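You operate a simulated robot arm through the tools that you are given. There is no shell and no other tool.

You run a simulated robot arm. Do the job below in one go: nothing can be reset, and whatever is moved stays where it is left.

TASK
Run the TIGHT steel block through the leak tester and put it back.
Fine: pressure as on the test card; one test; vent before you lift the clamp arm; leave the vent open, the arm up.

The check looks at the end state, three seconds after you hand in, the way a careful person would. Anything else that was tipped, shoved, dropped, spilled or broken makes it a failure.

THE ROBOT
A 6-joint arm with a two-finger parallel gripper, fixed in place. Base frame: the origin is on the floor under the middle of its stand, x ahead of it, y to its left, z up; the work surface is at about z = 0.86. Lengths are in m, angles in rad, forces in N, time in s.
With the tool pointing down near the work surface it reaches from about 0.3 to 0.8 m from the base axis. Its first joint turns from -2.897 to 2.897 rad. Payload 3.43 kg.
Tool frame: the origin (TCP) lies between the finger pads and is the grasp point; the fingertips stand 0.034 m ahead of it; z points along the fingers, y is the line along which they close. Largest opening 0.128 m; finger width 0.024, thickness 0.012; the body of the gripper, 0.048 by 0.13 m, starts 0.096 m behind the TCP.
Orientation is told as [roll, pitch, yaw] about the base's x, y, z axes, in that order, counted from this pose: with the fingers straight down and closing along the base's y, the tool's x points along the base's -x, its y along +y and its z along -z.

THE INTERFACE
- The arm moves only by the tool play_rows. Its argument "series" is text: rows parted by semicolons, each of 7 numbers parted by spaces: the shift along the base's x, y, z in units of 50 mm (1.0 is 50 mm), then the turn, a rotation vector about the base's x, y, z in units of 4 degrees (1.0 is 4 degrees), then the finger opening in m, from 0 to 0.128. In form: x y z rx ry rz gripper; .... A call has 1 to 20 rows; each row shifts and turns the commanded pose from where the row before left it. A call with a number of a shift or a turn outside -1 to 1 is refused whole. Rows are played at 5 a second. More than 0.05 m and 0.15 rad between two rows, or a gripper value outside its range, and nothing of the call is played. A pose out of reach is approached as far as the arm can. The call stops where the force on the tool passes 90 N (or 10 N more than at its start, if that is more) or the arm is blocked; 0.2 s more then pass. The fingers move at their own pace (about 0.045 m/s each) and stop on an object; they squeeze with about 43 N. The grip force told is the motor's: it shows also when the fingers shut on nothing. Time passes only in rows, and 0.2 s behind the last, so rows that do not move let the fingers close. The reply holds the time, the measured pose of the TCP, the force on the tool along the base axes, the opening and the grip force, in the units named above and with some noise, with the torque about the TCP (base axes, N m) and any sound that the robot's microphone picked up.
- Cameras (640 x 400 px; columns grow to the right, rows downward): "scene" is fixed at [0.3982, 0.652, 1.4819]; the picture's right is [0.10, -0.99, 0.00], its down [-0.90, -0.09, -0.41] and it looks along [0.41, 0.04, -0.91] (base axes); focal length 214 px, centre (320, 200). "wrist" rides on the gripper at [0.076, -0.011, -0.16] in the tool frame; the picture's right is [0.15, 0.99, 0.00], its down [-0.88, 0.13, -0.46] and it looks along [-0.45, 0.07, 0.89] (tool axes); focal length 234 px, centre (320, 200). There is no depth. A picture from a camera that has moved, and an enlarged one, comes with that camera's place and axes in the base frame and with its lens.
- camera(camera): a new picture of that camera. The clock stands still meanwhile.
- enlarge(camera, box): a new picture of the part [left, top, right, bottom] of that camera's present view, enlarged. The clock stands still meanwhile.
- finish_job(): hands the job in; it is judged then, once.

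Places have to be worked out from the pictures, the camera data and where the tool is seen. Open the gripper and draw the arm clear of the work before you hand the job in, unless the task says otherwise.

The tools are called as a command line: name --argument value ..., lists and objects as JSON in quotes. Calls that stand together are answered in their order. play_rows: Moves the arm, as the interface text tells. Its arguments: {"type":"object","properties":{"series":{"type":"string"}},"required":["series"]} The other tools are called the same way: camera (camera) takes a picture; enlarge (camera, box) takes an enlarged picture of a part of a camera's view; finish_job () hands the job in.

At the start:

```text
time_s: 0.0
tcp_pos: [0.3121, -0.2169, 1.3049]
tcp_rot: [0.0, 0.002, 0.0]
ft_force: [0.2, 1.0, 0.0]
torque: [-0.01, 0.0, 0.0]
width: 0.1281
grip_force: 0.1
```

scene: 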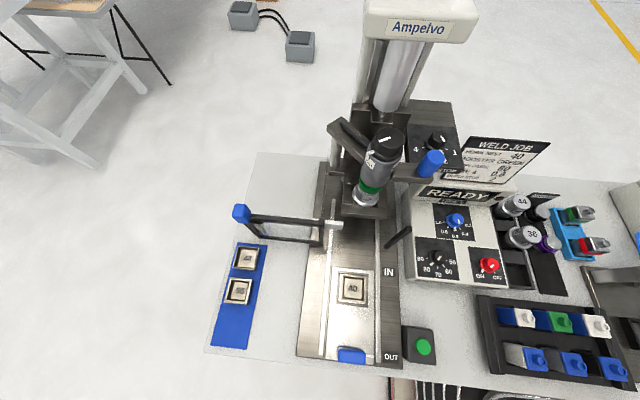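
wrist: 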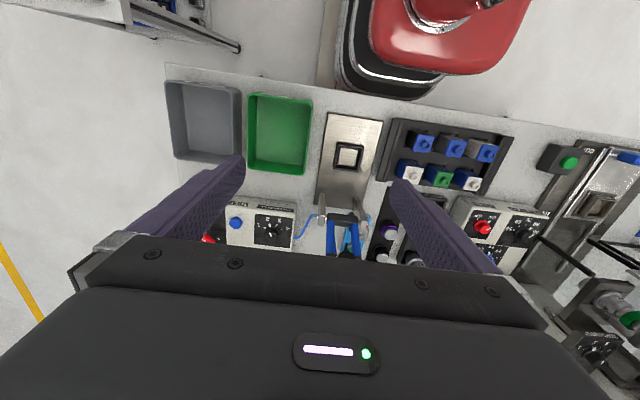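

The scene camera shows a welding press on the left and the wrist camera shows a second panel with a nest plate to the right of the bench. I'll look closer at both views to find the leak tester.

enlarge --camera "wrist" --box '[160, 70, 400, 270]'

enlarge --camera "wrist" --box '[360, 90, 640, 280]'

enlarge --camera "scene" --box '[400, 120, 640, 400]'

enlarge --camera "scene" --box '[200, 100, 460, 380]'

```text
2.00 times, centred on (280, 170) of wrist
camera zoom: at [0.2351, -0.2271, 1.4661], right [-0.15, 0.99, 0.0], down [0.88, 0.13, 0.45], along [0.45, 0.07, -0.89], focal length 468 px, centre (400, 260)
```

zoom: 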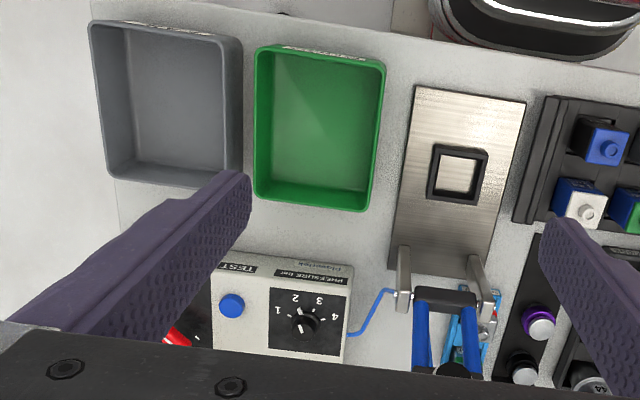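

```text
2.11 times, centred on (500, 185) of wrist
camera zoom: at [0.2351, -0.2271, 1.4661], right [-0.15, 0.99, 0.0], down [0.88, 0.13, 0.45], along [0.45, 0.07, -0.89], focal length 493 px, centre (-59, 232)
```

zoom: 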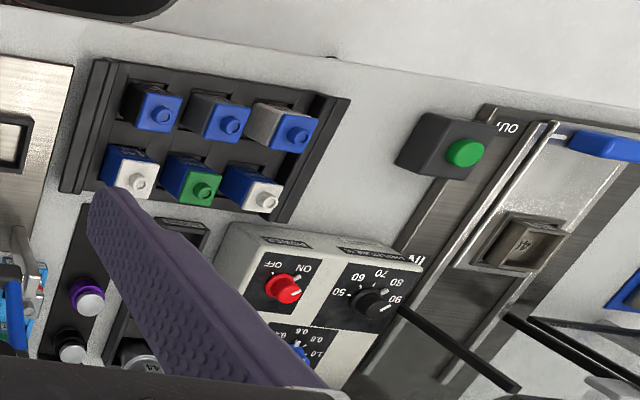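

```text
1.43 times, centred on (520, 260) of scene
camera zoom: at [0.3982, 0.652, 1.4819], right [0.1, -0.99, 0.0], down [-0.9, -0.09, -0.41], along [0.41, 0.04, -0.91], focal length 306 px, centre (34, 114)
```

zoom: 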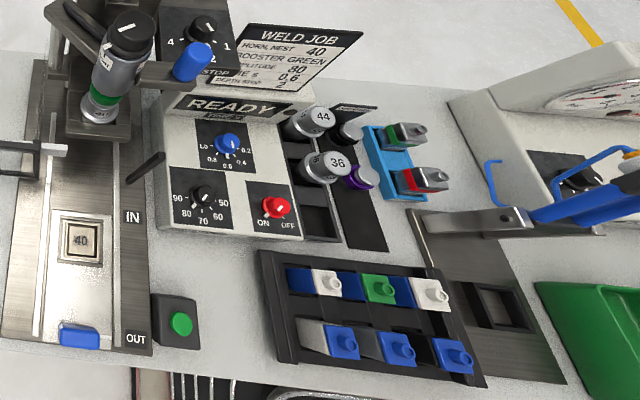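

```text
1.43 times, centred on (330, 240) of scene
camera zoom: at [0.3982, 0.652, 1.4819], right [0.1, -0.99, 0.0], down [-0.9, -0.09, -0.41], along [0.41, 0.04, -0.91], focal length 306 px, centre (306, 143)
```

zoom: 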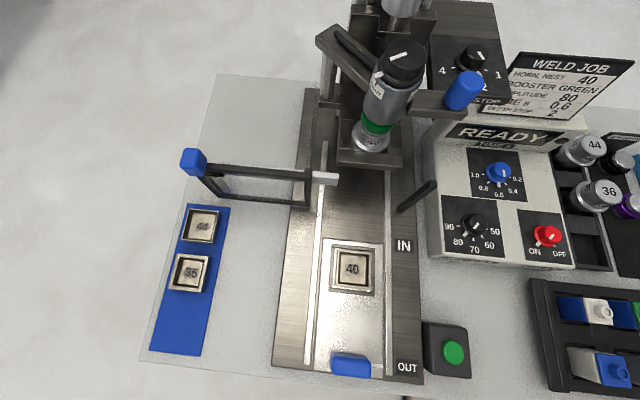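

The leak tester looks to be the plate with the square nest at about (0.40, -0.13), with its panel (pressure dial, TEST button) near (0.62, -0.30). I'll tilt the tool forward and move toward -y at height to see the tester panel and card.

play_rows --series "0 -0.5 0 0 -1 0 0.128; 0 -0.5 0 0 -1 0 0.128; 0 -0.5 0 0 -1 0 0.128; 0 0 0 0 -1 0 0.128; 0 0 0 0 -1 0 0.128; 0 0 0 0 0 0 0.128"

camera --camera "wrist"

camera --camera "scene"

```text
time_s: 1.4
tcp_pos: [0.3124, -0.2913, 1.3057]
tcp_rot: [-0.002, -0.349, 0.002]
ft_force: [0.3, -0.6, 0.1]
torque: [-0.03, 0.03, -0.03]
width: 0.1282
grip_force: 0.1
```

```text
taken
camera wrist: at [0.1859, -0.3024, 1.4304], right [-0.14, 0.99, -0.05], down [0.67, 0.13, 0.73], along [0.73, 0.07, -0.68], focal length 234 px, centre (320, 200)
```

wrist: 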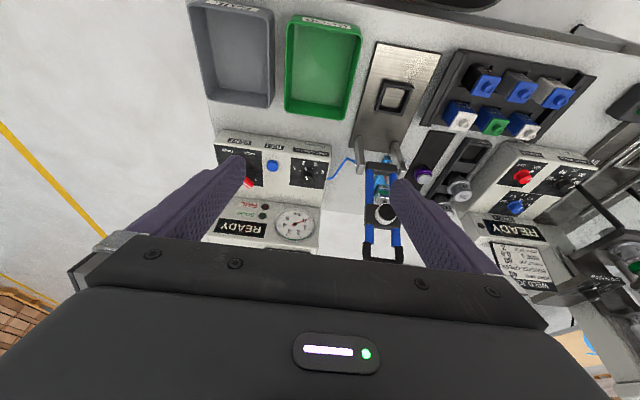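

```text
taken
```

scene: 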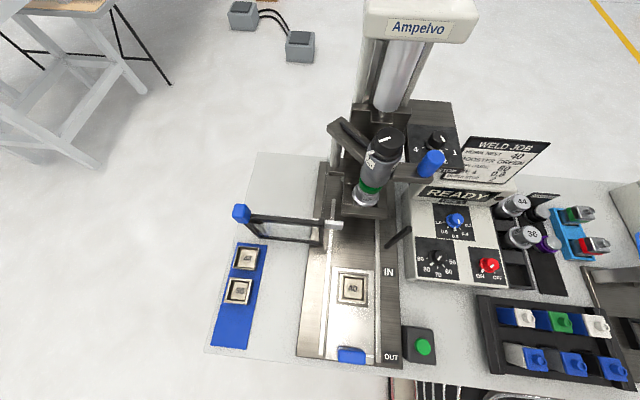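

The tester panel is visible with vent valve, TEST, pressure dial, a display READY, PASS/FAIL lamps and a gauge. I enlarge the panel and rack to read the details.

enlarge --camera "wrist" --box '[190, 120, 350, 260]'

enlarge --camera "wrist" --box '[330, 30, 600, 200]'

enlarge --camera "wrist" --box '[320, 130, 480, 270]'

enlarge --camera "scene" --box '[470, 280, 640, 390]'

```text
2.86 times, centred on (270, 190) of wrist
camera zoom: at [0.1859, -0.3024, 1.4304], right [-0.14, 0.99, -0.05], down [0.67, 0.13, 0.73], along [0.73, 0.07, -0.68], focal length 669 px, centre (463, 229)
```

zoom: 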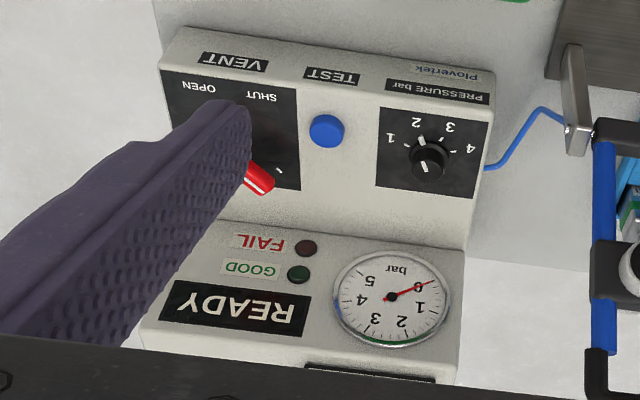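

```text
2.35 times, centred on (465, 115) of wrist
camera zoom: at [0.1859, -0.3024, 1.4304], right [-0.14, 0.99, -0.05], down [0.67, 0.13, 0.73], along [0.73, 0.07, -0.68], focal length 551 px, centre (-21, 400)
```

zoom: 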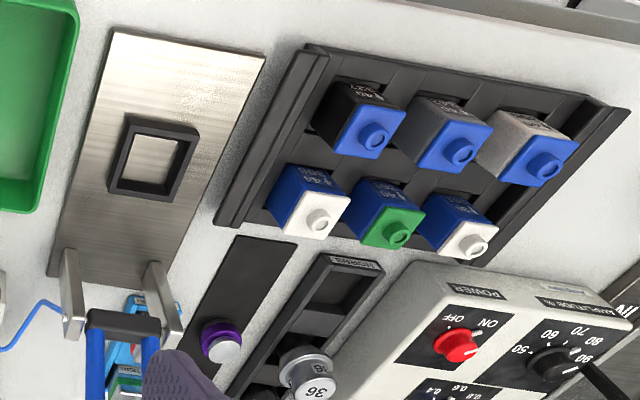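

```text
2.86 times, centred on (400, 200) of wrist
camera zoom: at [0.1859, -0.3024, 1.4304], right [-0.14, 0.99, -0.05], down [0.67, 0.13, 0.73], along [0.73, 0.07, -0.68], focal length 669 px, centre (91, 200)
```

zoom: 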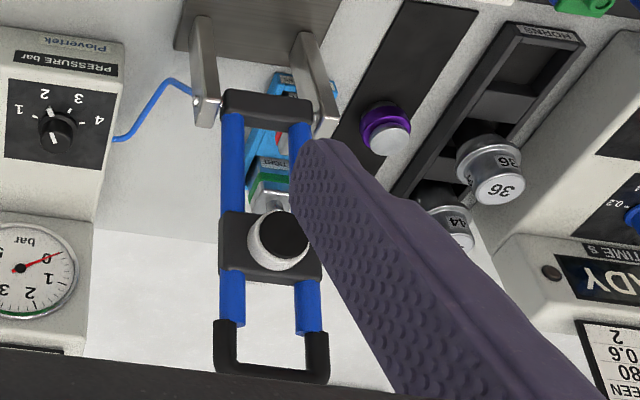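

```text
3.64 times, centred on (555, 335) of scene
camera zoom: at [0.3982, 0.652, 1.4819], right [0.1, -0.99, 0.0], down [-0.9, -0.09, -0.41], along [0.41, 0.04, -0.91], focal length 780 px, centre (-534, -291)
```

zoom: 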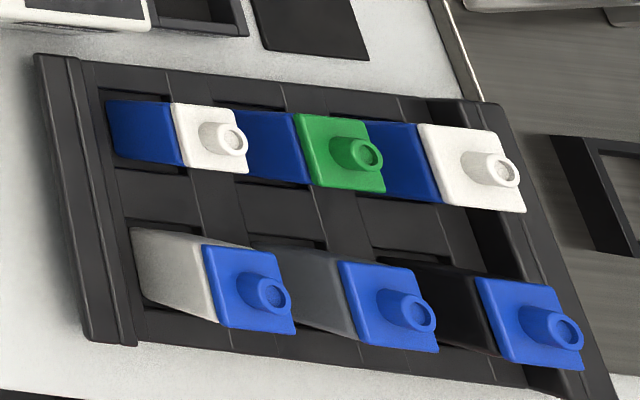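

There is a light-blue holder behind the clamp arm with two steel blocks marked green and red. Let me look at these in the scene camera.

enlarge --camera "scene" --box '[540, 190, 640, 270]'

enlarge --camera "scene" --box '[580, 160, 640, 330]'

```text
5.00 times, centred on (590, 230) of scene
camera zoom: at [0.3982, 0.652, 1.4819], right [0.1, -0.99, 0.0], down [-0.9, -0.09, -0.41], along [0.41, 0.04, -0.91], focal length 1072 px, centre (-1030, 50)
```

zoom: 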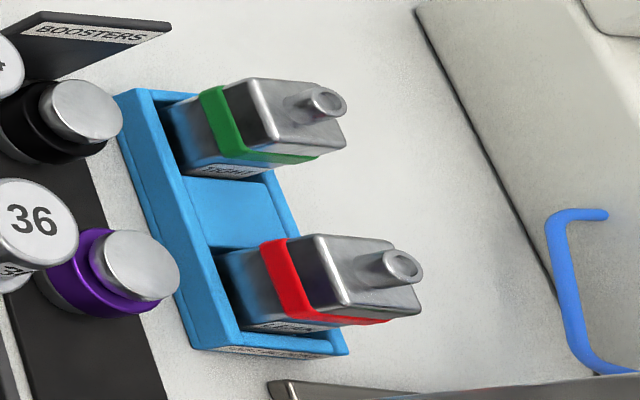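

```text
2.35 times, centred on (610, 245) of scene
camera zoom: at [0.3982, 0.652, 1.4819], right [0.1, -0.99, 0.0], down [-0.9, -0.09, -0.41], along [0.41, 0.04, -0.91], focal length 505 px, centre (-362, 94)
```

zoom: 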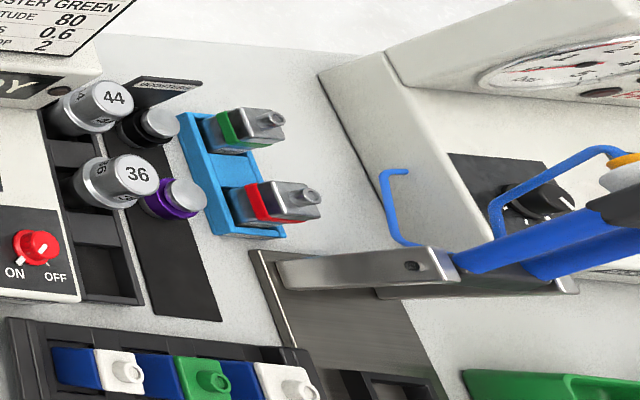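

I'll tilt further and shift toward the panel so that the fingers don't hide the vent, and look for the test card.

play_rows --series "0 -0.5 0 0 -1 0 0.128; 0 -0.5 0 0 -1 0 0.128; 0 -0.5 0 0 -1 0 0.128; 0 -0.4 0 0 -1 0 0.128; 0 0 0 0 -1 0 0.128; 0 0 0 0 0 0 0.128"

camera --camera "wrist"

enlarge --camera "wrist" --box '[240, 100, 440, 260]'

```text
time_s: 2.8
tcp_pos: [0.3118, -0.3859, 1.3053]
tcp_rot: [-0.002, -0.697, 0.0]
ft_force: [0.2, 1.0, 0.5]
torque: [0.0, -0.02, 0.01]
width: 0.1282
grip_force: 0.1
```

```text
taken
camera wrist: at [0.15, -0.3968, 1.3792], right [-0.11, 0.99, -0.1], down [0.38, 0.13, 0.91], along [0.92, 0.07, -0.39], focal length 234 px, centre (320, 200)
```

wrist: 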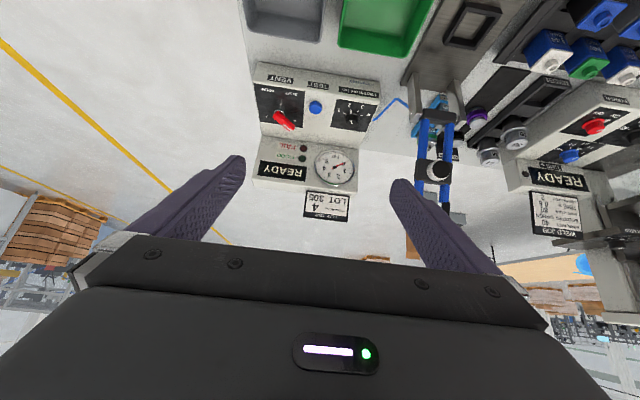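

```text
2.50 times, centred on (340, 180) of wrist
camera zoom: at [0.15, -0.3968, 1.3792], right [-0.11, 0.99, -0.1], down [0.38, 0.13, 0.91], along [0.92, 0.07, -0.39], focal length 585 px, centre (270, 250)
```

zoom: 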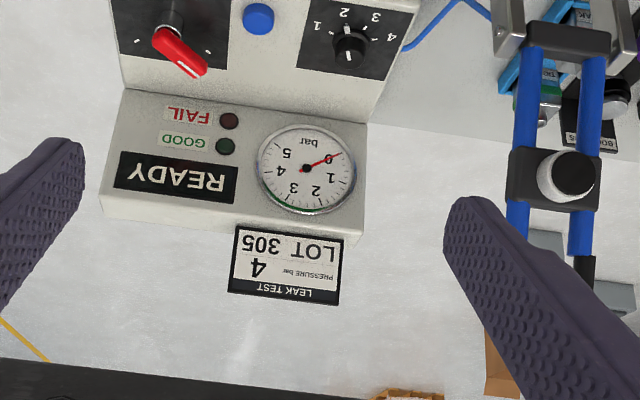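

The card reads LEAK TEST, pressure 4 bar, LOT 305. I zoom on card, dial and vent to be certain.

enlarge --camera "wrist" --box '[295, 185, 365, 225]'

enlarge --camera "wrist" --box '[245, 60, 385, 150]'

enlarge --camera "wrist" --box '[390, 60, 500, 220]'

```text
9.14 times, centred on (330, 205) of wrist
camera zoom: at [0.15, -0.3968, 1.3792], right [-0.11, 0.99, -0.1], down [0.38, 0.13, 0.91], along [0.92, 0.07, -0.39], focal length 2141 px, centre (229, 154)
```

zoom: 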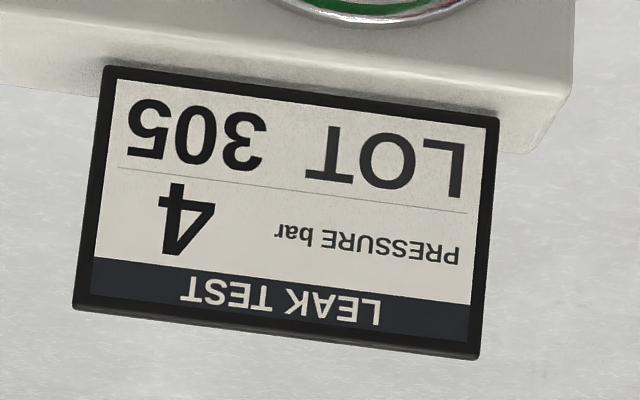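

```text
4.44 times, centred on (315, 105) of wrist
camera zoom: at [0.15, -0.3968, 1.3792], right [-0.11, 0.99, -0.1], down [0.38, 0.13, 0.91], along [0.92, 0.07, -0.39], focal length 1041 px, centre (342, 622)
```

zoom: 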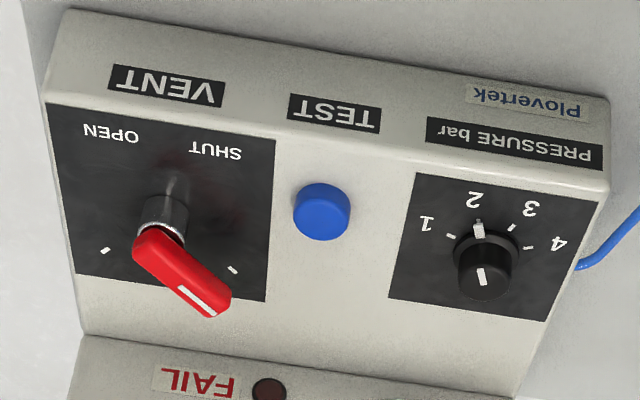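

```text
2.50 times, centred on (445, 140) of wrist
camera zoom: at [0.15, -0.3968, 1.3792], right [-0.11, 0.99, -0.1], down [0.38, 0.13, 0.91], along [0.92, 0.07, -0.39], focal length 585 px, centre (8, 350)
```

zoom: 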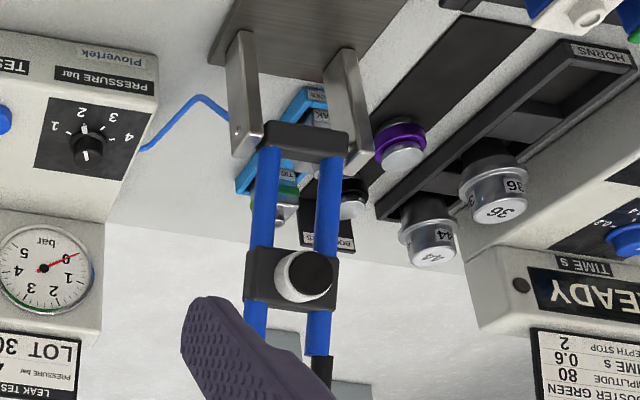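

The card is clear: 4 bar. The green-banded block carries "TIG(HT)", the red one "(LE)AK". The vent's red handle seems to point at SHUT, the dial to 2. Next I swing the camera to the +y side looking toward -y to see the clamp arm and blocks from the side.

play_rows --series "0.1 0.5 0 0 0 -1 0.128; 0.1 0.5 0 0 0 -1 0.128; 0.1 0.5 0 0 0 -1 0.128; 0.1 0.5 0 0 0 -1 0.128; 0.1 0.5 0 0 0 -1 0.128; 0.1 0.5 0 0 0 -1 0.128; 0.1 0.5 0 0 0 -1 0.128; 0.1 0.5 0 0 0 -1 0.128; 0.1 0.5 0 0 0 -1 0.128; 0.1 0.5 0 0 0 -1 0.128; 0.1 0.5 0 0 0 -1 0.128; 0.1 0.5 0 0 0 -1 0.128; 0.1 0.5 0 0 0 -1 0.128; 0.1 0.5 0 0 0 -1 0.128; 0.1 0.5 0 0 0 -1 0.128; 0.1 0.5 0 0 0 -1 0.128; 0.1 0.5 0 0 0 -1 0.128; 0.1 0.5 0 0 0 -1 0.128; 0.1 0.5 0 0 0 -1 0.128; 0 0 0 0 0 0 0.128"

camera --camera "wrist"

camera --camera "scene"

```text
time_s: 7.0
tcp_pos: [0.4062, 0.0893, 1.3076]
tcp_rot: [-0.002, -0.696, -1.327]
ft_force: [-1.0, 0.2, -1.5]
torque: [0.0, 0.02, 0.01]
width: 0.128
grip_force: 0.1
```

```text
taken
camera wrist: at [0.3567, 0.2429, 1.3812], right [0.93, 0.35, -0.1], down [0.22, -0.34, 0.91], along [0.29, -0.87, -0.39], focal length 234 px, centre (320, 200)
```

wrist: 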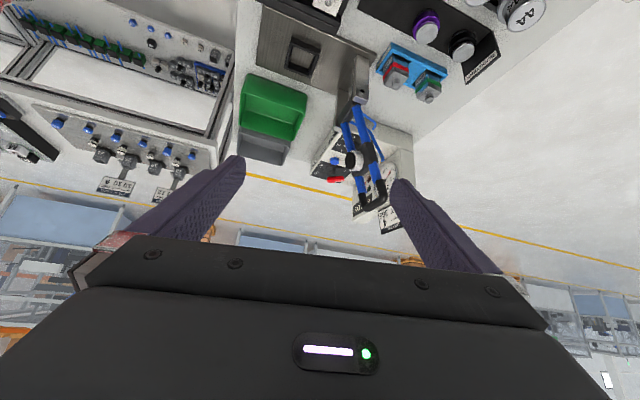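

```text
taken
```

scene: 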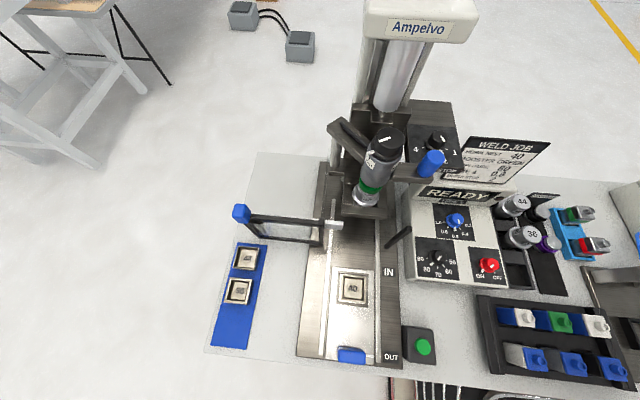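

enlarge --camera "wrist" --box '[240, 20, 460, 240]'

enlarge --camera "wrist" --box '[320, 30, 460, 120]'

enlarge --camera "wrist" --box '[300, 80, 440, 240]'

```text
1.82 times, centred on (350, 130) of wrist
camera zoom: at [0.3567, 0.2429, 1.3812], right [0.93, 0.35, -0.1], down [0.22, -0.34, 0.91], along [0.29, -0.87, -0.39], focal length 426 px, centre (266, 327)
```

zoom: 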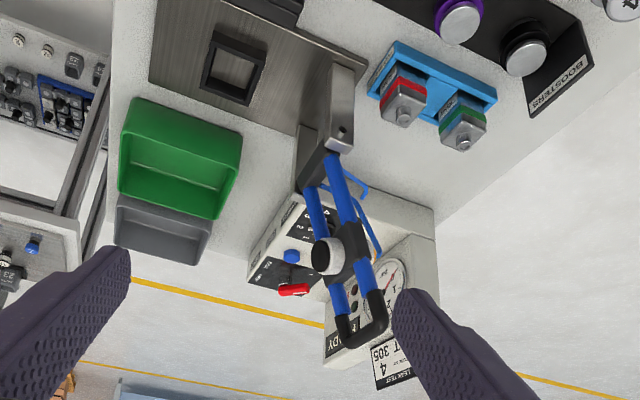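

```text
4.44 times, centred on (390, 75) of wrist
camera zoom: at [0.3567, 0.2429, 1.3812], right [0.93, 0.35, -0.1], down [0.22, -0.34, 0.91], along [0.29, -0.87, -0.39], focal length 1041 px, centre (9, 756)
```

zoom: 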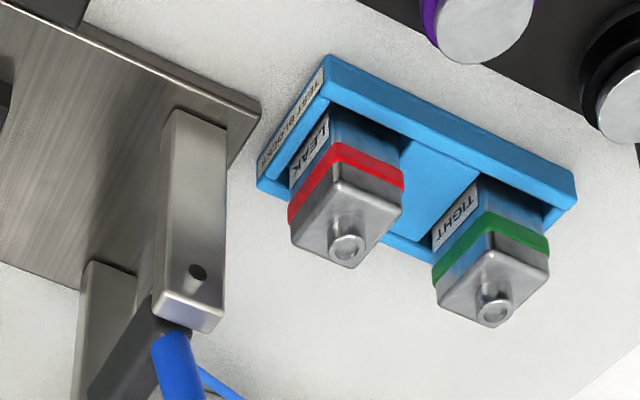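

```text
2.50 times, centred on (370, 160) of wrist
camera zoom: at [0.3567, 0.2429, 1.3812], right [0.93, 0.35, -0.1], down [0.22, -0.34, 0.91], along [0.29, -0.87, -0.39], focal length 585 px, centre (195, 300)
```

zoom: 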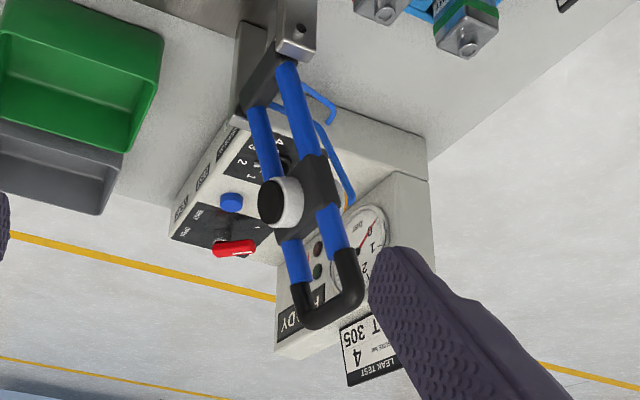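

TIGHT is the green-banded block; triangulating gives its nozzle top at about (0.681, -0.044, 0.950), LEAK at (0.592, -0.044). The clamp arm is up, handle bar at about (0.594, -0.127, 1.195), pivot near (0.546, -0.127, 0.941), nest near (0.39, -0.127). Now I go back to tool-down and move over the panel for a better view.

play_rows --series "0 -0.45 0 0 0 1 0.128; 0 -0.45 0 0 0 1 0.128; 0 -0.45 0 0 0 1 0.128; 0 -0.45 0 0 0 1 0.128; 0 -0.45 0 0 0 1 0.128; 0 -0.45 0 0 0 1 0.128; 0 -0.45 0 0 0 1 0.128; 0 -0.45 0 0 0 1 0.128; 0 -0.45 0 0 0 1 0.128; 0 -0.45 0 0 0 1 0.128; 0 -0.45 0 0 0 1 0.128; 0 -0.45 0 0 0 1 0.128; 0 -0.45 0 0 0 1 0.128; 0 -0.45 0 0 0 1 0.128; 0 -0.45 0 0 0 1 0.128; 0 -0.45 0 0 0 1 0.128; 0 -0.45 0 0 0 1 0.128; 0 -0.45 0 0 0 1 0.128; 0 -0.45 0 0 0 1 0.128"

play_rows --series "0.1 0 -0.2 0 1 0 0.128; 0.1 0 -0.2 0 1 0 0.128; 0.1 0 -0.2 0 1 0 0.128; 0.1 0 -0.2 0 1 0 0.128; 0.1 0 -0.2 0 1 0 0.128; 0.1 0 -0.2 0 1 0 0.128; 0.1 0 -0.2 0 1 0 0.128; 0.1 0 -0.2 0 1 0 0.128; 0.1 0 -0.2 0 1 0 0.128; 0.1 0 -0.2 0 1 0 0.128; 0 0 0 0 0 0 0.128"

camera --camera "wrist"

```text
time_s: 11.0
tcp_pos: [0.4052, -0.3379, 1.3064]
tcp_rot: [-0.003, -0.698, 0.002]
ft_force: [-0.5, -0.1, 0.4]
torque: [-0.02, 0.01, 0.0]
width: 0.1281
grip_force: 0.2
```

```text
time_s: 13.4
tcp_pos: [0.4564, -0.3386, 1.2062]
tcp_rot: [-0.002, 0.001, 0.0]
ft_force: [-0.9, 0.2, 0.2]
torque: [0.0, 0.03, -0.04]
width: 0.1283
grip_force: 0.1
```

```text
taken
camera wrist: at [0.38, -0.3495, 1.3666], right [-0.15, 0.99, 0.0], down [0.88, 0.13, 0.45], along [0.45, 0.07, -0.89], focal length 234 px, centre (320, 200)
```

wrist: 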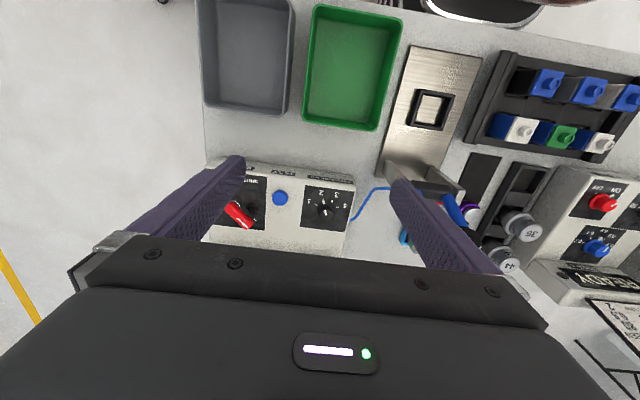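

The panel is partly behind the body and finger; I move forward and slightly toward -y for a clean view.

play_rows --series "0.7 -0.5 0 0 0 0 0.128; 0.7 -0.5 0 0 0 0 0.128; 0.6 -0.2 0 0 0 0 0.128; 0 0 0 0 0 0 0.128"

camera --camera "wrist"

enlarge --camera "wrist" --box '[210, 90, 410, 250]'

```text
time_s: 14.4
tcp_pos: [0.5558, -0.4002, 1.2052]
tcp_rot: [0.0, 0.0, 0.001]
ft_force: [-0.4, 0.0, 0.1]
torque: [0.02, -0.03, -0.02]
width: 0.1279
grip_force: 0.1
```

```text
taken
camera wrist: at [0.48, -0.4105, 1.3651], right [-0.15, 0.99, 0.0], down [0.88, 0.13, 0.45], along [0.45, 0.07, -0.89], focal length 234 px, centre (320, 200)
```

wrist: 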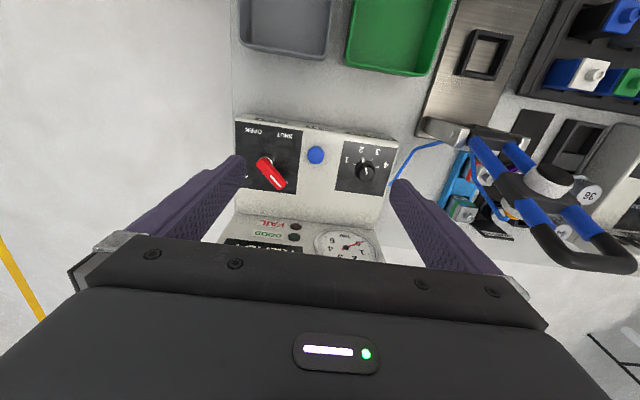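

```text
2.50 times, centred on (310, 170) of wrist
camera zoom: at [0.48, -0.4105, 1.3651], right [-0.15, 0.99, 0.0], down [0.88, 0.13, 0.45], along [0.45, 0.07, -0.89], focal length 585 px, centre (345, 275)
```

zoom: 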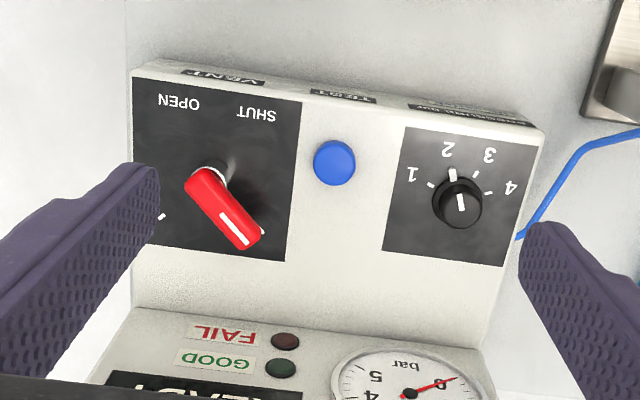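

enlarge --camera "wrist" --box '[335, 135, 405, 200]'

enlarge --camera "wrist" --box '[225, 115, 335, 200]'

enlarge --camera "wrist" --box '[400, 90, 640, 280]'

```text
6.15 times, centred on (370, 168) of wrist
camera zoom: at [0.48, -0.4105, 1.3651], right [-0.15, 0.99, 0.0], down [0.88, 0.13, 0.45], along [0.45, 0.07, -0.89], focal length 1441 px, centre (12, 400)
```

zoom: 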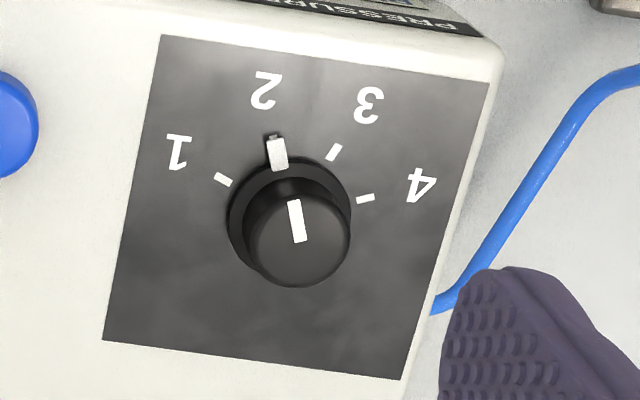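

```text
4.71 times, centred on (280, 158) of wrist
camera zoom: at [0.48, -0.4105, 1.3651], right [-0.15, 0.99, 0.0], down [0.88, 0.13, 0.45], along [0.45, 0.07, -0.89], focal length 1102 px, centre (508, 400)
```

zoom: 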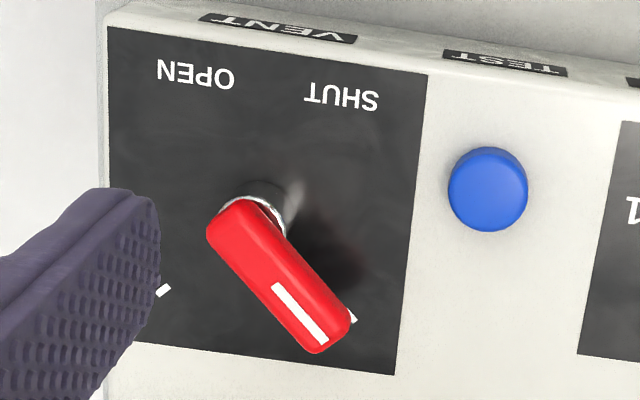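

```text
2.11 times, centred on (520, 185) of wrist
camera zoom: at [0.48, -0.4105, 1.3651], right [-0.15, 0.99, 0.0], down [0.88, 0.13, 0.45], along [0.45, 0.07, -0.89], focal length 493 px, centre (-101, 232)
```

zoom: 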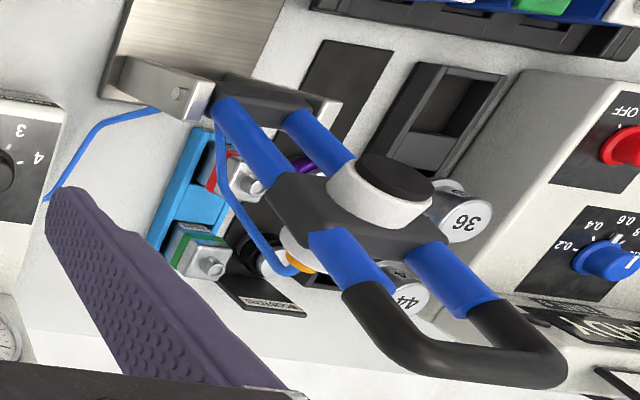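

The dial points at 2 with its far-side handle; the vent lever points to one of two ticks with labels on the near side, so I want to verify the labelling convention. The welder's power knob has the same style, so I zoom in on that too.

enlarge --camera "scene" --box '[410, 200, 520, 290]'

enlarge --camera "wrist" --box '[560, 60, 640, 240]'

```text
4.44 times, centred on (465, 245) of scene
camera zoom: at [0.3982, 0.652, 1.4819], right [0.1, -0.99, 0.0], down [-0.9, -0.09, -0.41], along [0.41, 0.04, -0.91], focal length 953 px, centre (-324, 0)
```

zoom: 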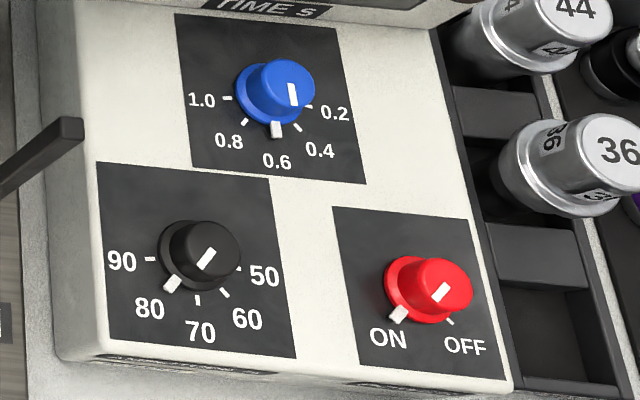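

```text
2.22 times, centred on (600, 150) of wrist
camera zoom: at [0.48, -0.4105, 1.3651], right [-0.15, 0.99, 0.0], down [0.88, 0.13, 0.45], along [0.45, 0.07, -0.89], focal length 520 px, centre (-302, 311)
```

zoom: 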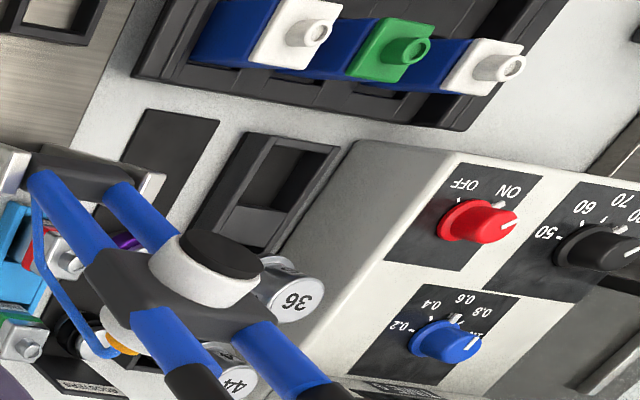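

Measured so far: panel face z≈0.936 and horizontal; dial knob at (0.620, -0.300), top z 0.955, ticks 45° apart, so 2→4 is 90° clockwise; TEST button at (0.600, -0.398, 0.939); vent pivot about (0.628, -0.487), lever pointing to the SHUT side tick. Next I look at the TIGHT block and the nest from closer above.

play_rows --series "0 0 1 0 0 0 0.128; 0 0 1 0 0 0 0.128; 0 1 0.5 0 0 0 0.128; 0 1 0 0 0 0 0.128; 0 1 0 0 0 0 0.128; 0 1 0 0 0 0 0.128; 0 1 0 0 0 0 0.128; 0 1 0 0 0 0 0.128; 0 1 0 0 0 0 0.128; 0 0.4 0 0 0 0 0.128; 0 0 0 0 0 0 0.128"

camera --camera "wrist"

enlarge --camera "wrist" --box '[240, 100, 400, 240]'

camera --camera "scene"

```text
refused: row 3 steps farther than a row can; nothing moved
```

```text
taken
camera wrist: at [0.48, -0.4105, 1.3651], right [-0.15, 0.99, 0.0], down [0.88, 0.13, 0.45], along [0.45, 0.07, -0.89], focal length 234 px, centre (320, 200)
```

wrist: 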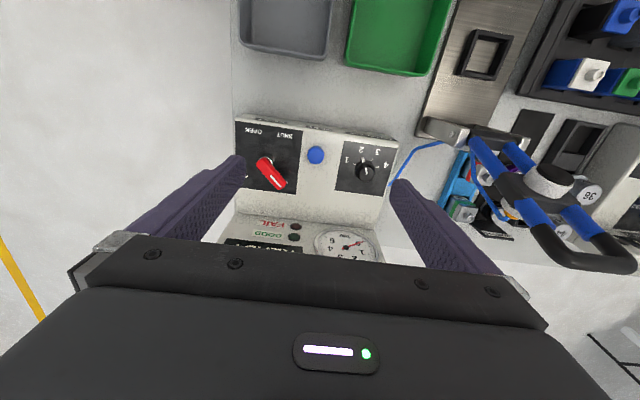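

```text
2.86 times, centred on (320, 170) of wrist
camera zoom: at [0.48, -0.4105, 1.3651], right [-0.15, 0.99, 0.0], down [0.88, 0.13, 0.45], along [0.45, 0.07, -0.89], focal length 669 px, centre (320, 286)
```

zoom: 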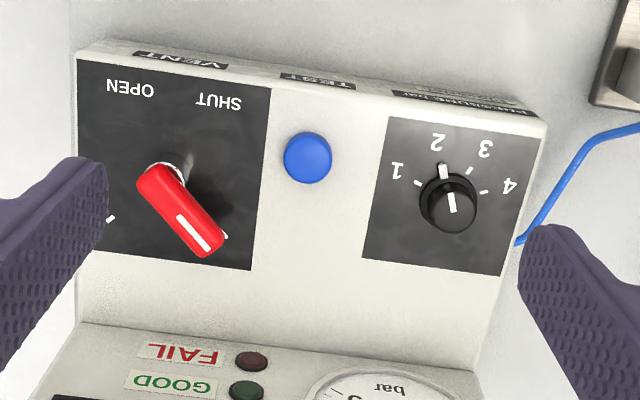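

```text
taken
```

scene: 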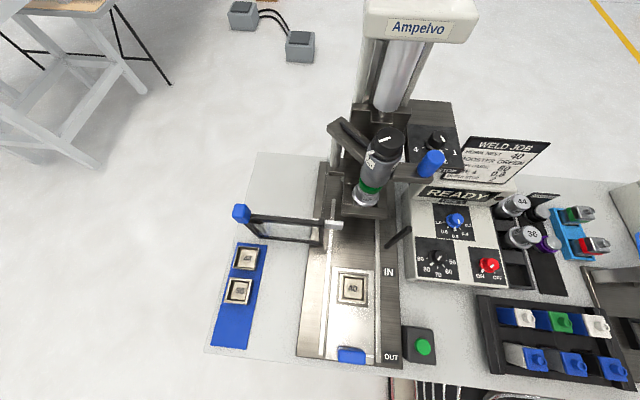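

The row was refused for a diagonal step over 50 mm, so nothing moved. As I'm already near the panel, I'll set the dial first: move above the knob at (0.620, -0.300) with yaw +45° and fingers at 60 mm.

play_rows --series "0.107 0.167 -0.258 0 0 0.9375 0.07; 0.107 0.167 -0.258 0 0 0.9375 0.07; 0.107 0.167 -0.258 0 0 0.9375 0.07; 0.107 0.167 -0.258 0 0 0.9375 0.07; 0.107 0.167 -0.258 0 0 0.9375 0.07; 0.107 0.167 -0.258 0 0 0.9375 0.07; 0.107 0.167 -0.258 0 0 0.9375 0.07; 0.107 0.167 -0.258 0 0 0.9375 0.07; 0.107 0.167 -0.258 0 0 0.9375 0.07; 0.107 0.167 -0.258 0 0 0.9375 0.07; 0.107 0.167 -0.258 0 0 0.9375 0.07; 0.107 0.167 -0.258 0 0 0.9375 0.07; 0 0 0 0 0 0 0.07; 0 0 0 0 0 0 0.07"

camera --camera "wrist"

camera --camera "scene"

```text
time_s: 17.4
tcp_pos: [0.6187, -0.2974, 1.0521]
tcp_rot: [0.0, 0.002, 0.788]
ft_force: [0.1, 0.3, 0.2]
torque: [-0.02, 0.0, 0.02]
width: 0.0701
grip_force: 0.1
```

```text
taken
camera wrist: at [0.574, -0.3596, 1.212], right [-0.8, 0.59, 0.0], down [0.53, 0.72, 0.45], along [0.27, 0.37, -0.89], focal length 234 px, centre (320, 200)
```

wrist: 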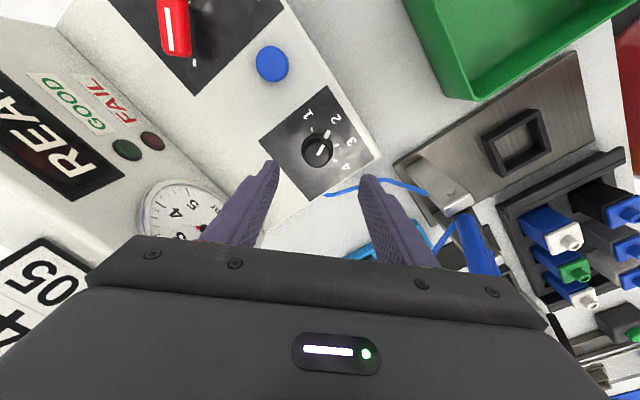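

```text
taken
```

scene: 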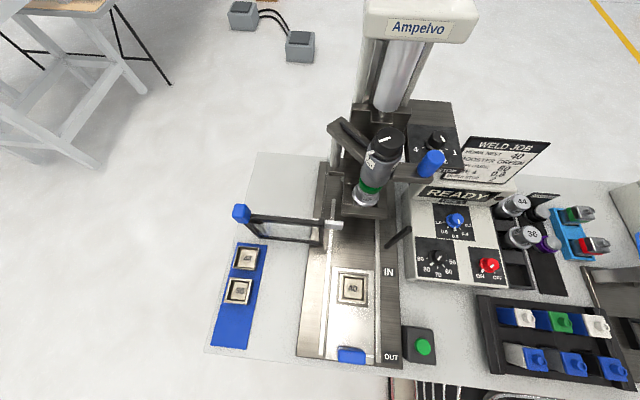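

enlarge --camera "wrist" --box '[250, 80, 390, 210]'

```text
3.08 times, centred on (320, 145) of wrist
camera zoom: at [0.574, -0.3596, 1.212], right [-0.8, 0.59, 0.0], down [0.53, 0.72, 0.45], along [0.27, 0.37, -0.89], focal length 720 px, centre (320, 369)
```

zoom: 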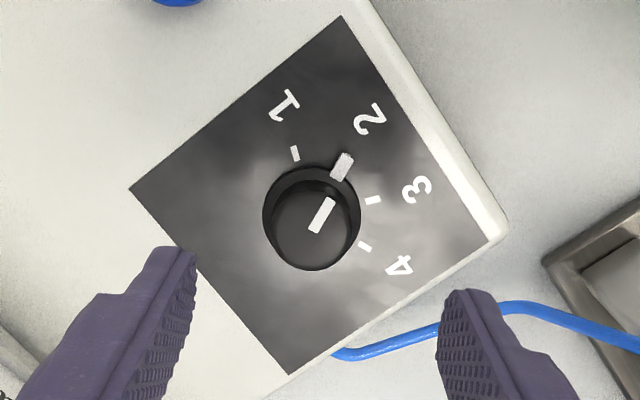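

The refined knob centre is (0.619, -0.301), top z≈0.955. I correct y slightly, descend to TCP z≈0.980 (tips at 0.946) and then close.

play_rows --series "0 -0.07 -0.4 0 0 0 0.06; 0 0 -0.4 0 0 0 0.06; 0 0 -0.3 0 0 0 0.06; 0 0 0 0 0 0 0.06; 0 0 0 0 0 0 0.06"

```text
time_s: 18.6
tcp_pos: [0.6195, -0.3016, 0.9973]
tcp_rot: [0.001, 0.001, 0.785]
ft_force: [-0.3, 0.1, 0.1]
torque: [0.0, -0.03, -0.03]
width: 0.06
grip_force: 0.0
```

play_rows --series "0 0 -0.34 0 0 0 0.06; 0 0 0 0 0 0 0.04; 0 0 0 0 0 0 0.02; 0 0 0 0 0 0 0.02; 0 0 0 0 0 0 0.02; 0 0 0 0 0 0 0.02"

enlarge --camera "wrist" --box '[220, 60, 420, 220]'

```text
time_s: 20.0
tcp_pos: [0.6212, -0.3034, 0.979]
tcp_rot: [-0.003, 0.001, 0.786]
ft_force: [12.5, -13.8, -5.8]
torque: [-0.32, -0.84, -0.06]
width: 0.03
grip_force: 45.1
```

```text
2.50 times, centred on (320, 140) of wrist
camera zoom: at [0.574, -0.3638, 1.1389], right [-0.8, 0.6, 0.0], down [0.53, 0.72, 0.45], along [0.27, 0.36, -0.89], focal length 585 px, centre (320, 350)
```

zoom: 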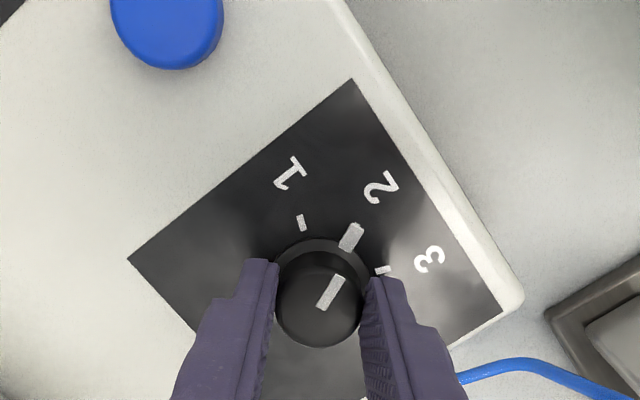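

The fingers hold the knob (30 mm) with some side load, so I shift the command ~2 mm to relieve it and then turn clockwise (from above) in steps, checking midway.

play_rows --series "0.034 -0.036 0 0 0 0 0.02; 0 0 0 0 0 -1 0.02; 0 0 0 0 0 -1 0.02; 0 0 0 0 0 -1 0.02; 0 0 0 0 0 -1 0.02; 0 0 0 0 0 -1 0.02; 0 0 0 0 0 -1 0.02; 0 0 0 0 0 -1 0.02; 0 0 0 0 0 -1 0.02; 0 0 0 0 0 -1 0.02; 0 0 0 0 0 -1 0.02; 0 0 0 0 0 -1 0.02; 0 0 0 0 0 0 0.02"

enlarge --camera "wrist" --box '[220, 60, 420, 220]'

```text
time_s: 22.8
tcp_pos: [0.619, -0.3016, 0.9798]
tcp_rot: [0.003, 0.006, 0.018]
ft_force: [-26.2, 42.2, -5.9]
torque: [0.94, 0.4, 0.11]
width: 0.0302
grip_force: 45.4
```

```text
2.50 times, centred on (320, 140) of wrist
camera zoom: at [0.5451, -0.3143, 1.1395], right [-0.16, 0.99, 0.01], down [0.88, 0.14, 0.45], along [0.44, 0.08, -0.89], focal length 585 px, centre (320, 350)
```

zoom: 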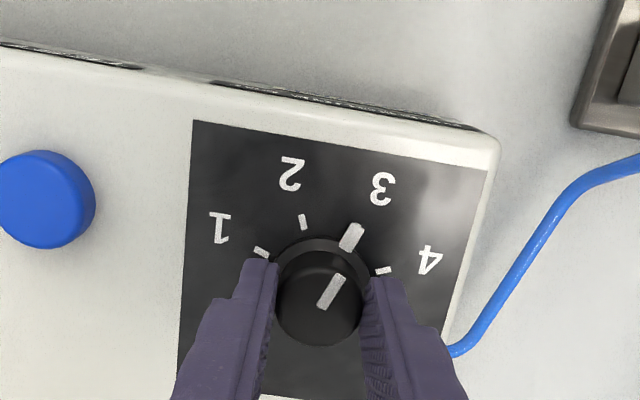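

The knob moved from 2 to 3 together with the tool. I relieve the side load (shift command ~ -2 mm x, +2 mm y) and turn another 46°.

play_rows --series "-0.03 0.036 0 0 0 0 0.02; 0 0 0 0 0 -1 0.02; 0 0 0 0 0 -1 0.02; 0 0 0 0 0 -1 0.02; 0 0 0 0 0 -1 0.02; 0 0 0 0 0 -1 0.02; 0 0 0 0 0 -1 0.02; 0 0 0 0 0 -1 0.02; 0 0 0 0 0 -1 0.02; 0 0 0 0 0 -1 0.02; 0 0 0 0 0 -1 0.02; 0 0 0 0 0 -1 0.02; 0 0 0 0 0 -0.5 0.02; 0 0 0 0 0 0 0.02"

enlarge --camera "wrist" --box '[220, 60, 420, 220]'

```text
time_s: 25.8
tcp_pos: [0.6196, -0.3003, 0.9791]
tcp_rot: [0.002, 0.002, -0.786]
ft_force: [-3.9, 40.4, -15.7]
torque: [1.16, 0.14, 0.25]
width: 0.0301
grip_force: 45.0
```

```text
2.50 times, centred on (320, 140) of wrist
camera zoom: at [0.5589, -0.2544, 1.1393], right [0.6, 0.8, 0.0], down [0.72, -0.53, 0.45], along [0.36, -0.27, -0.89], focal length 585 px, centre (320, 350)
```

zoom: 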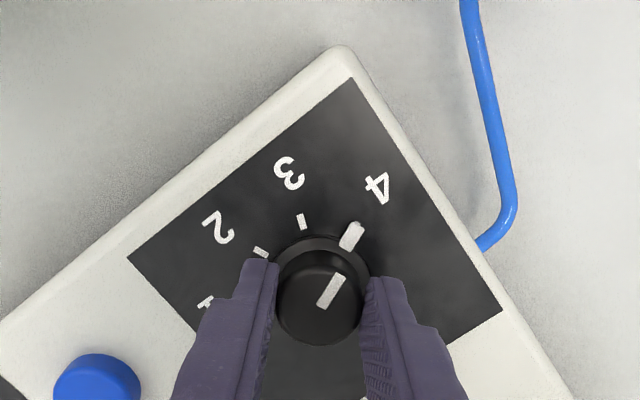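

The flag now points at 4. I relieve the load, open the fingers and rise straight up, then check.

play_rows --series "0 0.03 0 0 0 0 0.02; 0 0 0 0 0 0 0.045; 0 0 0 0 0 0 0.06; 0 0 0 0 0 0 0.06; 0 0 0.5 0 0 0 0.06; 0 0 1 0 0 0 0.06; 0 0 0.5 0 0 0 0.06; 0 0 0 0 0 0 0.06"

camera --camera "wrist"

enlarge --camera "wrist" --box '[240, 60, 400, 190]'

```text
time_s: 27.6
tcp_pos: [0.6212, -0.3026, 1.0808]
tcp_rot: [-0.001, 0.001, -0.786]
ft_force: [-0.2, 0.7, -0.1]
torque: [-0.01, 0.02, 0.0]
width: 0.06
grip_force: 0.0
```

```text
taken
camera wrist: at [0.5594, -0.2567, 1.241], right [0.6, 0.8, 0.0], down [0.72, -0.53, 0.45], along [0.36, -0.27, -0.89], focal length 234 px, centre (320, 200)
```

wrist: 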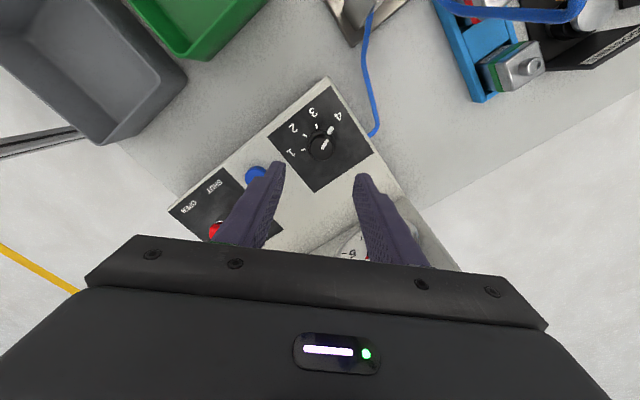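

```text
3.08 times, centred on (320, 125) of wrist
camera zoom: at [0.5594, -0.2567, 1.241], right [0.6, 0.8, 0.0], down [0.72, -0.53, 0.45], along [0.36, -0.27, -0.89], focal length 720 px, centre (320, 431)
```

zoom: 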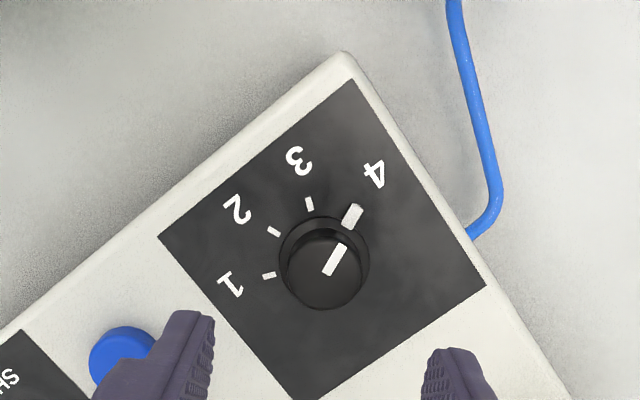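

The dial is at 4. Now I look at the TIGHT block, visible at the upper right of this view, and the nest.

enlarge --camera "wrist" --box '[420, 0, 640, 110]'

```text
2.91 times, centred on (530, 55) of wrist
camera zoom: at [0.5594, -0.2567, 1.241], right [0.6, 0.8, 0.0], down [0.72, -0.53, 0.45], along [0.36, -0.27, -0.89], focal length 681 px, centre (-291, 622)
```

zoom: 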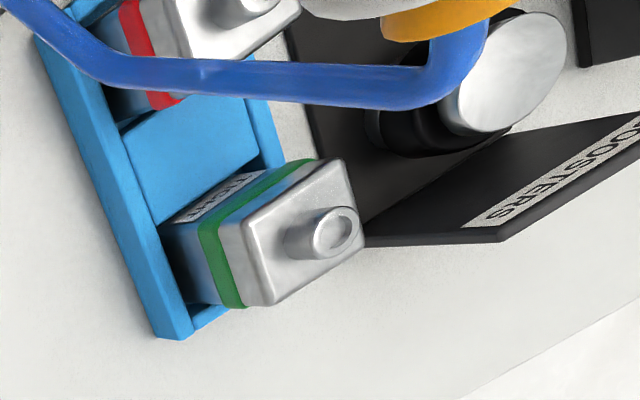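

Wide-angle triangulation has ~10 mm spread, so I move to put the TIGHT block near the centre of the wrist view, passing high over the clamp arm (z≈1.30).

play_rows --series "0 0 1 0 0 0 0.06; 0 0 1 0 0 0 0.06; 0 0 1 0 0 0 0.06; 0 0 1 0 0 0 0.08; 0 0 0.4 0 0 0 0.1; -0.152 0.454 0 0 0 0.9375 0.128; -0.152 0.454 0 0 0 0.9375 0.128; -0.152 0.454 0 0 0 0.9375 0.128; -0.152 0.454 0 0 0 0.9375 0.128; -0.152 0.454 0 0 0 0.9375 0.128; -0.152 0.454 0 0 0 0.9375 0.128; -0.152 0.454 0 0 0 0.9375 0.128; -0.152 0.454 0 0 0 0.9375 0.128; -0.152 0.454 0 0 0 0.9375 0.128; -0.152 0.454 0 0 0 0.9375 0.128; -0.152 0.454 0 0 0 0.9375 0.128; -0.152 0.454 0 0 0 0.9375 0.128; 0 0 0 0 0 0 0.128; 0 0 0 0 0 0 0.128"

camera --camera "wrist"

enlarge --camera "wrist" --box '[240, 110, 400, 240]'

```text
time_s: 31.6
tcp_pos: [0.4917, -0.0086, 1.2597]
tcp_rot: [-0.001, 0.0, 0.003]
ft_force: [0.3, -0.7, 0.3]
torque: [0.03, 0.0, 0.01]
width: 0.1278
grip_force: 0.1
out of reach, approached as far as the arm can: row 3, 4, 5
```

```text
taken
camera wrist: at [0.4148, -0.021, 1.4204], right [-0.15, 0.99, 0.0], down [0.88, 0.13, 0.45], along [0.45, 0.07, -0.89], focal length 234 px, centre (320, 200)
```

wrist: 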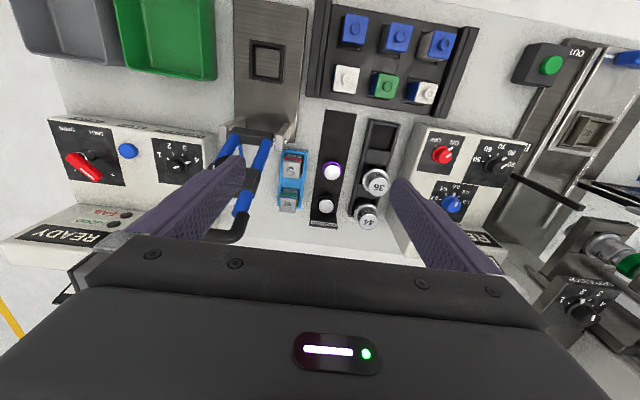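

```text
3.08 times, centred on (320, 175) of wrist
camera zoom: at [0.4148, -0.021, 1.4204], right [-0.15, 0.99, 0.0], down [0.88, 0.13, 0.45], along [0.45, 0.07, -0.89], focal length 720 px, centre (320, 277)
```

zoom: 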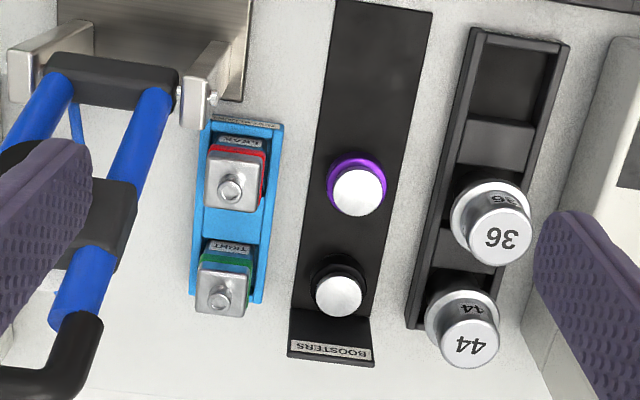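

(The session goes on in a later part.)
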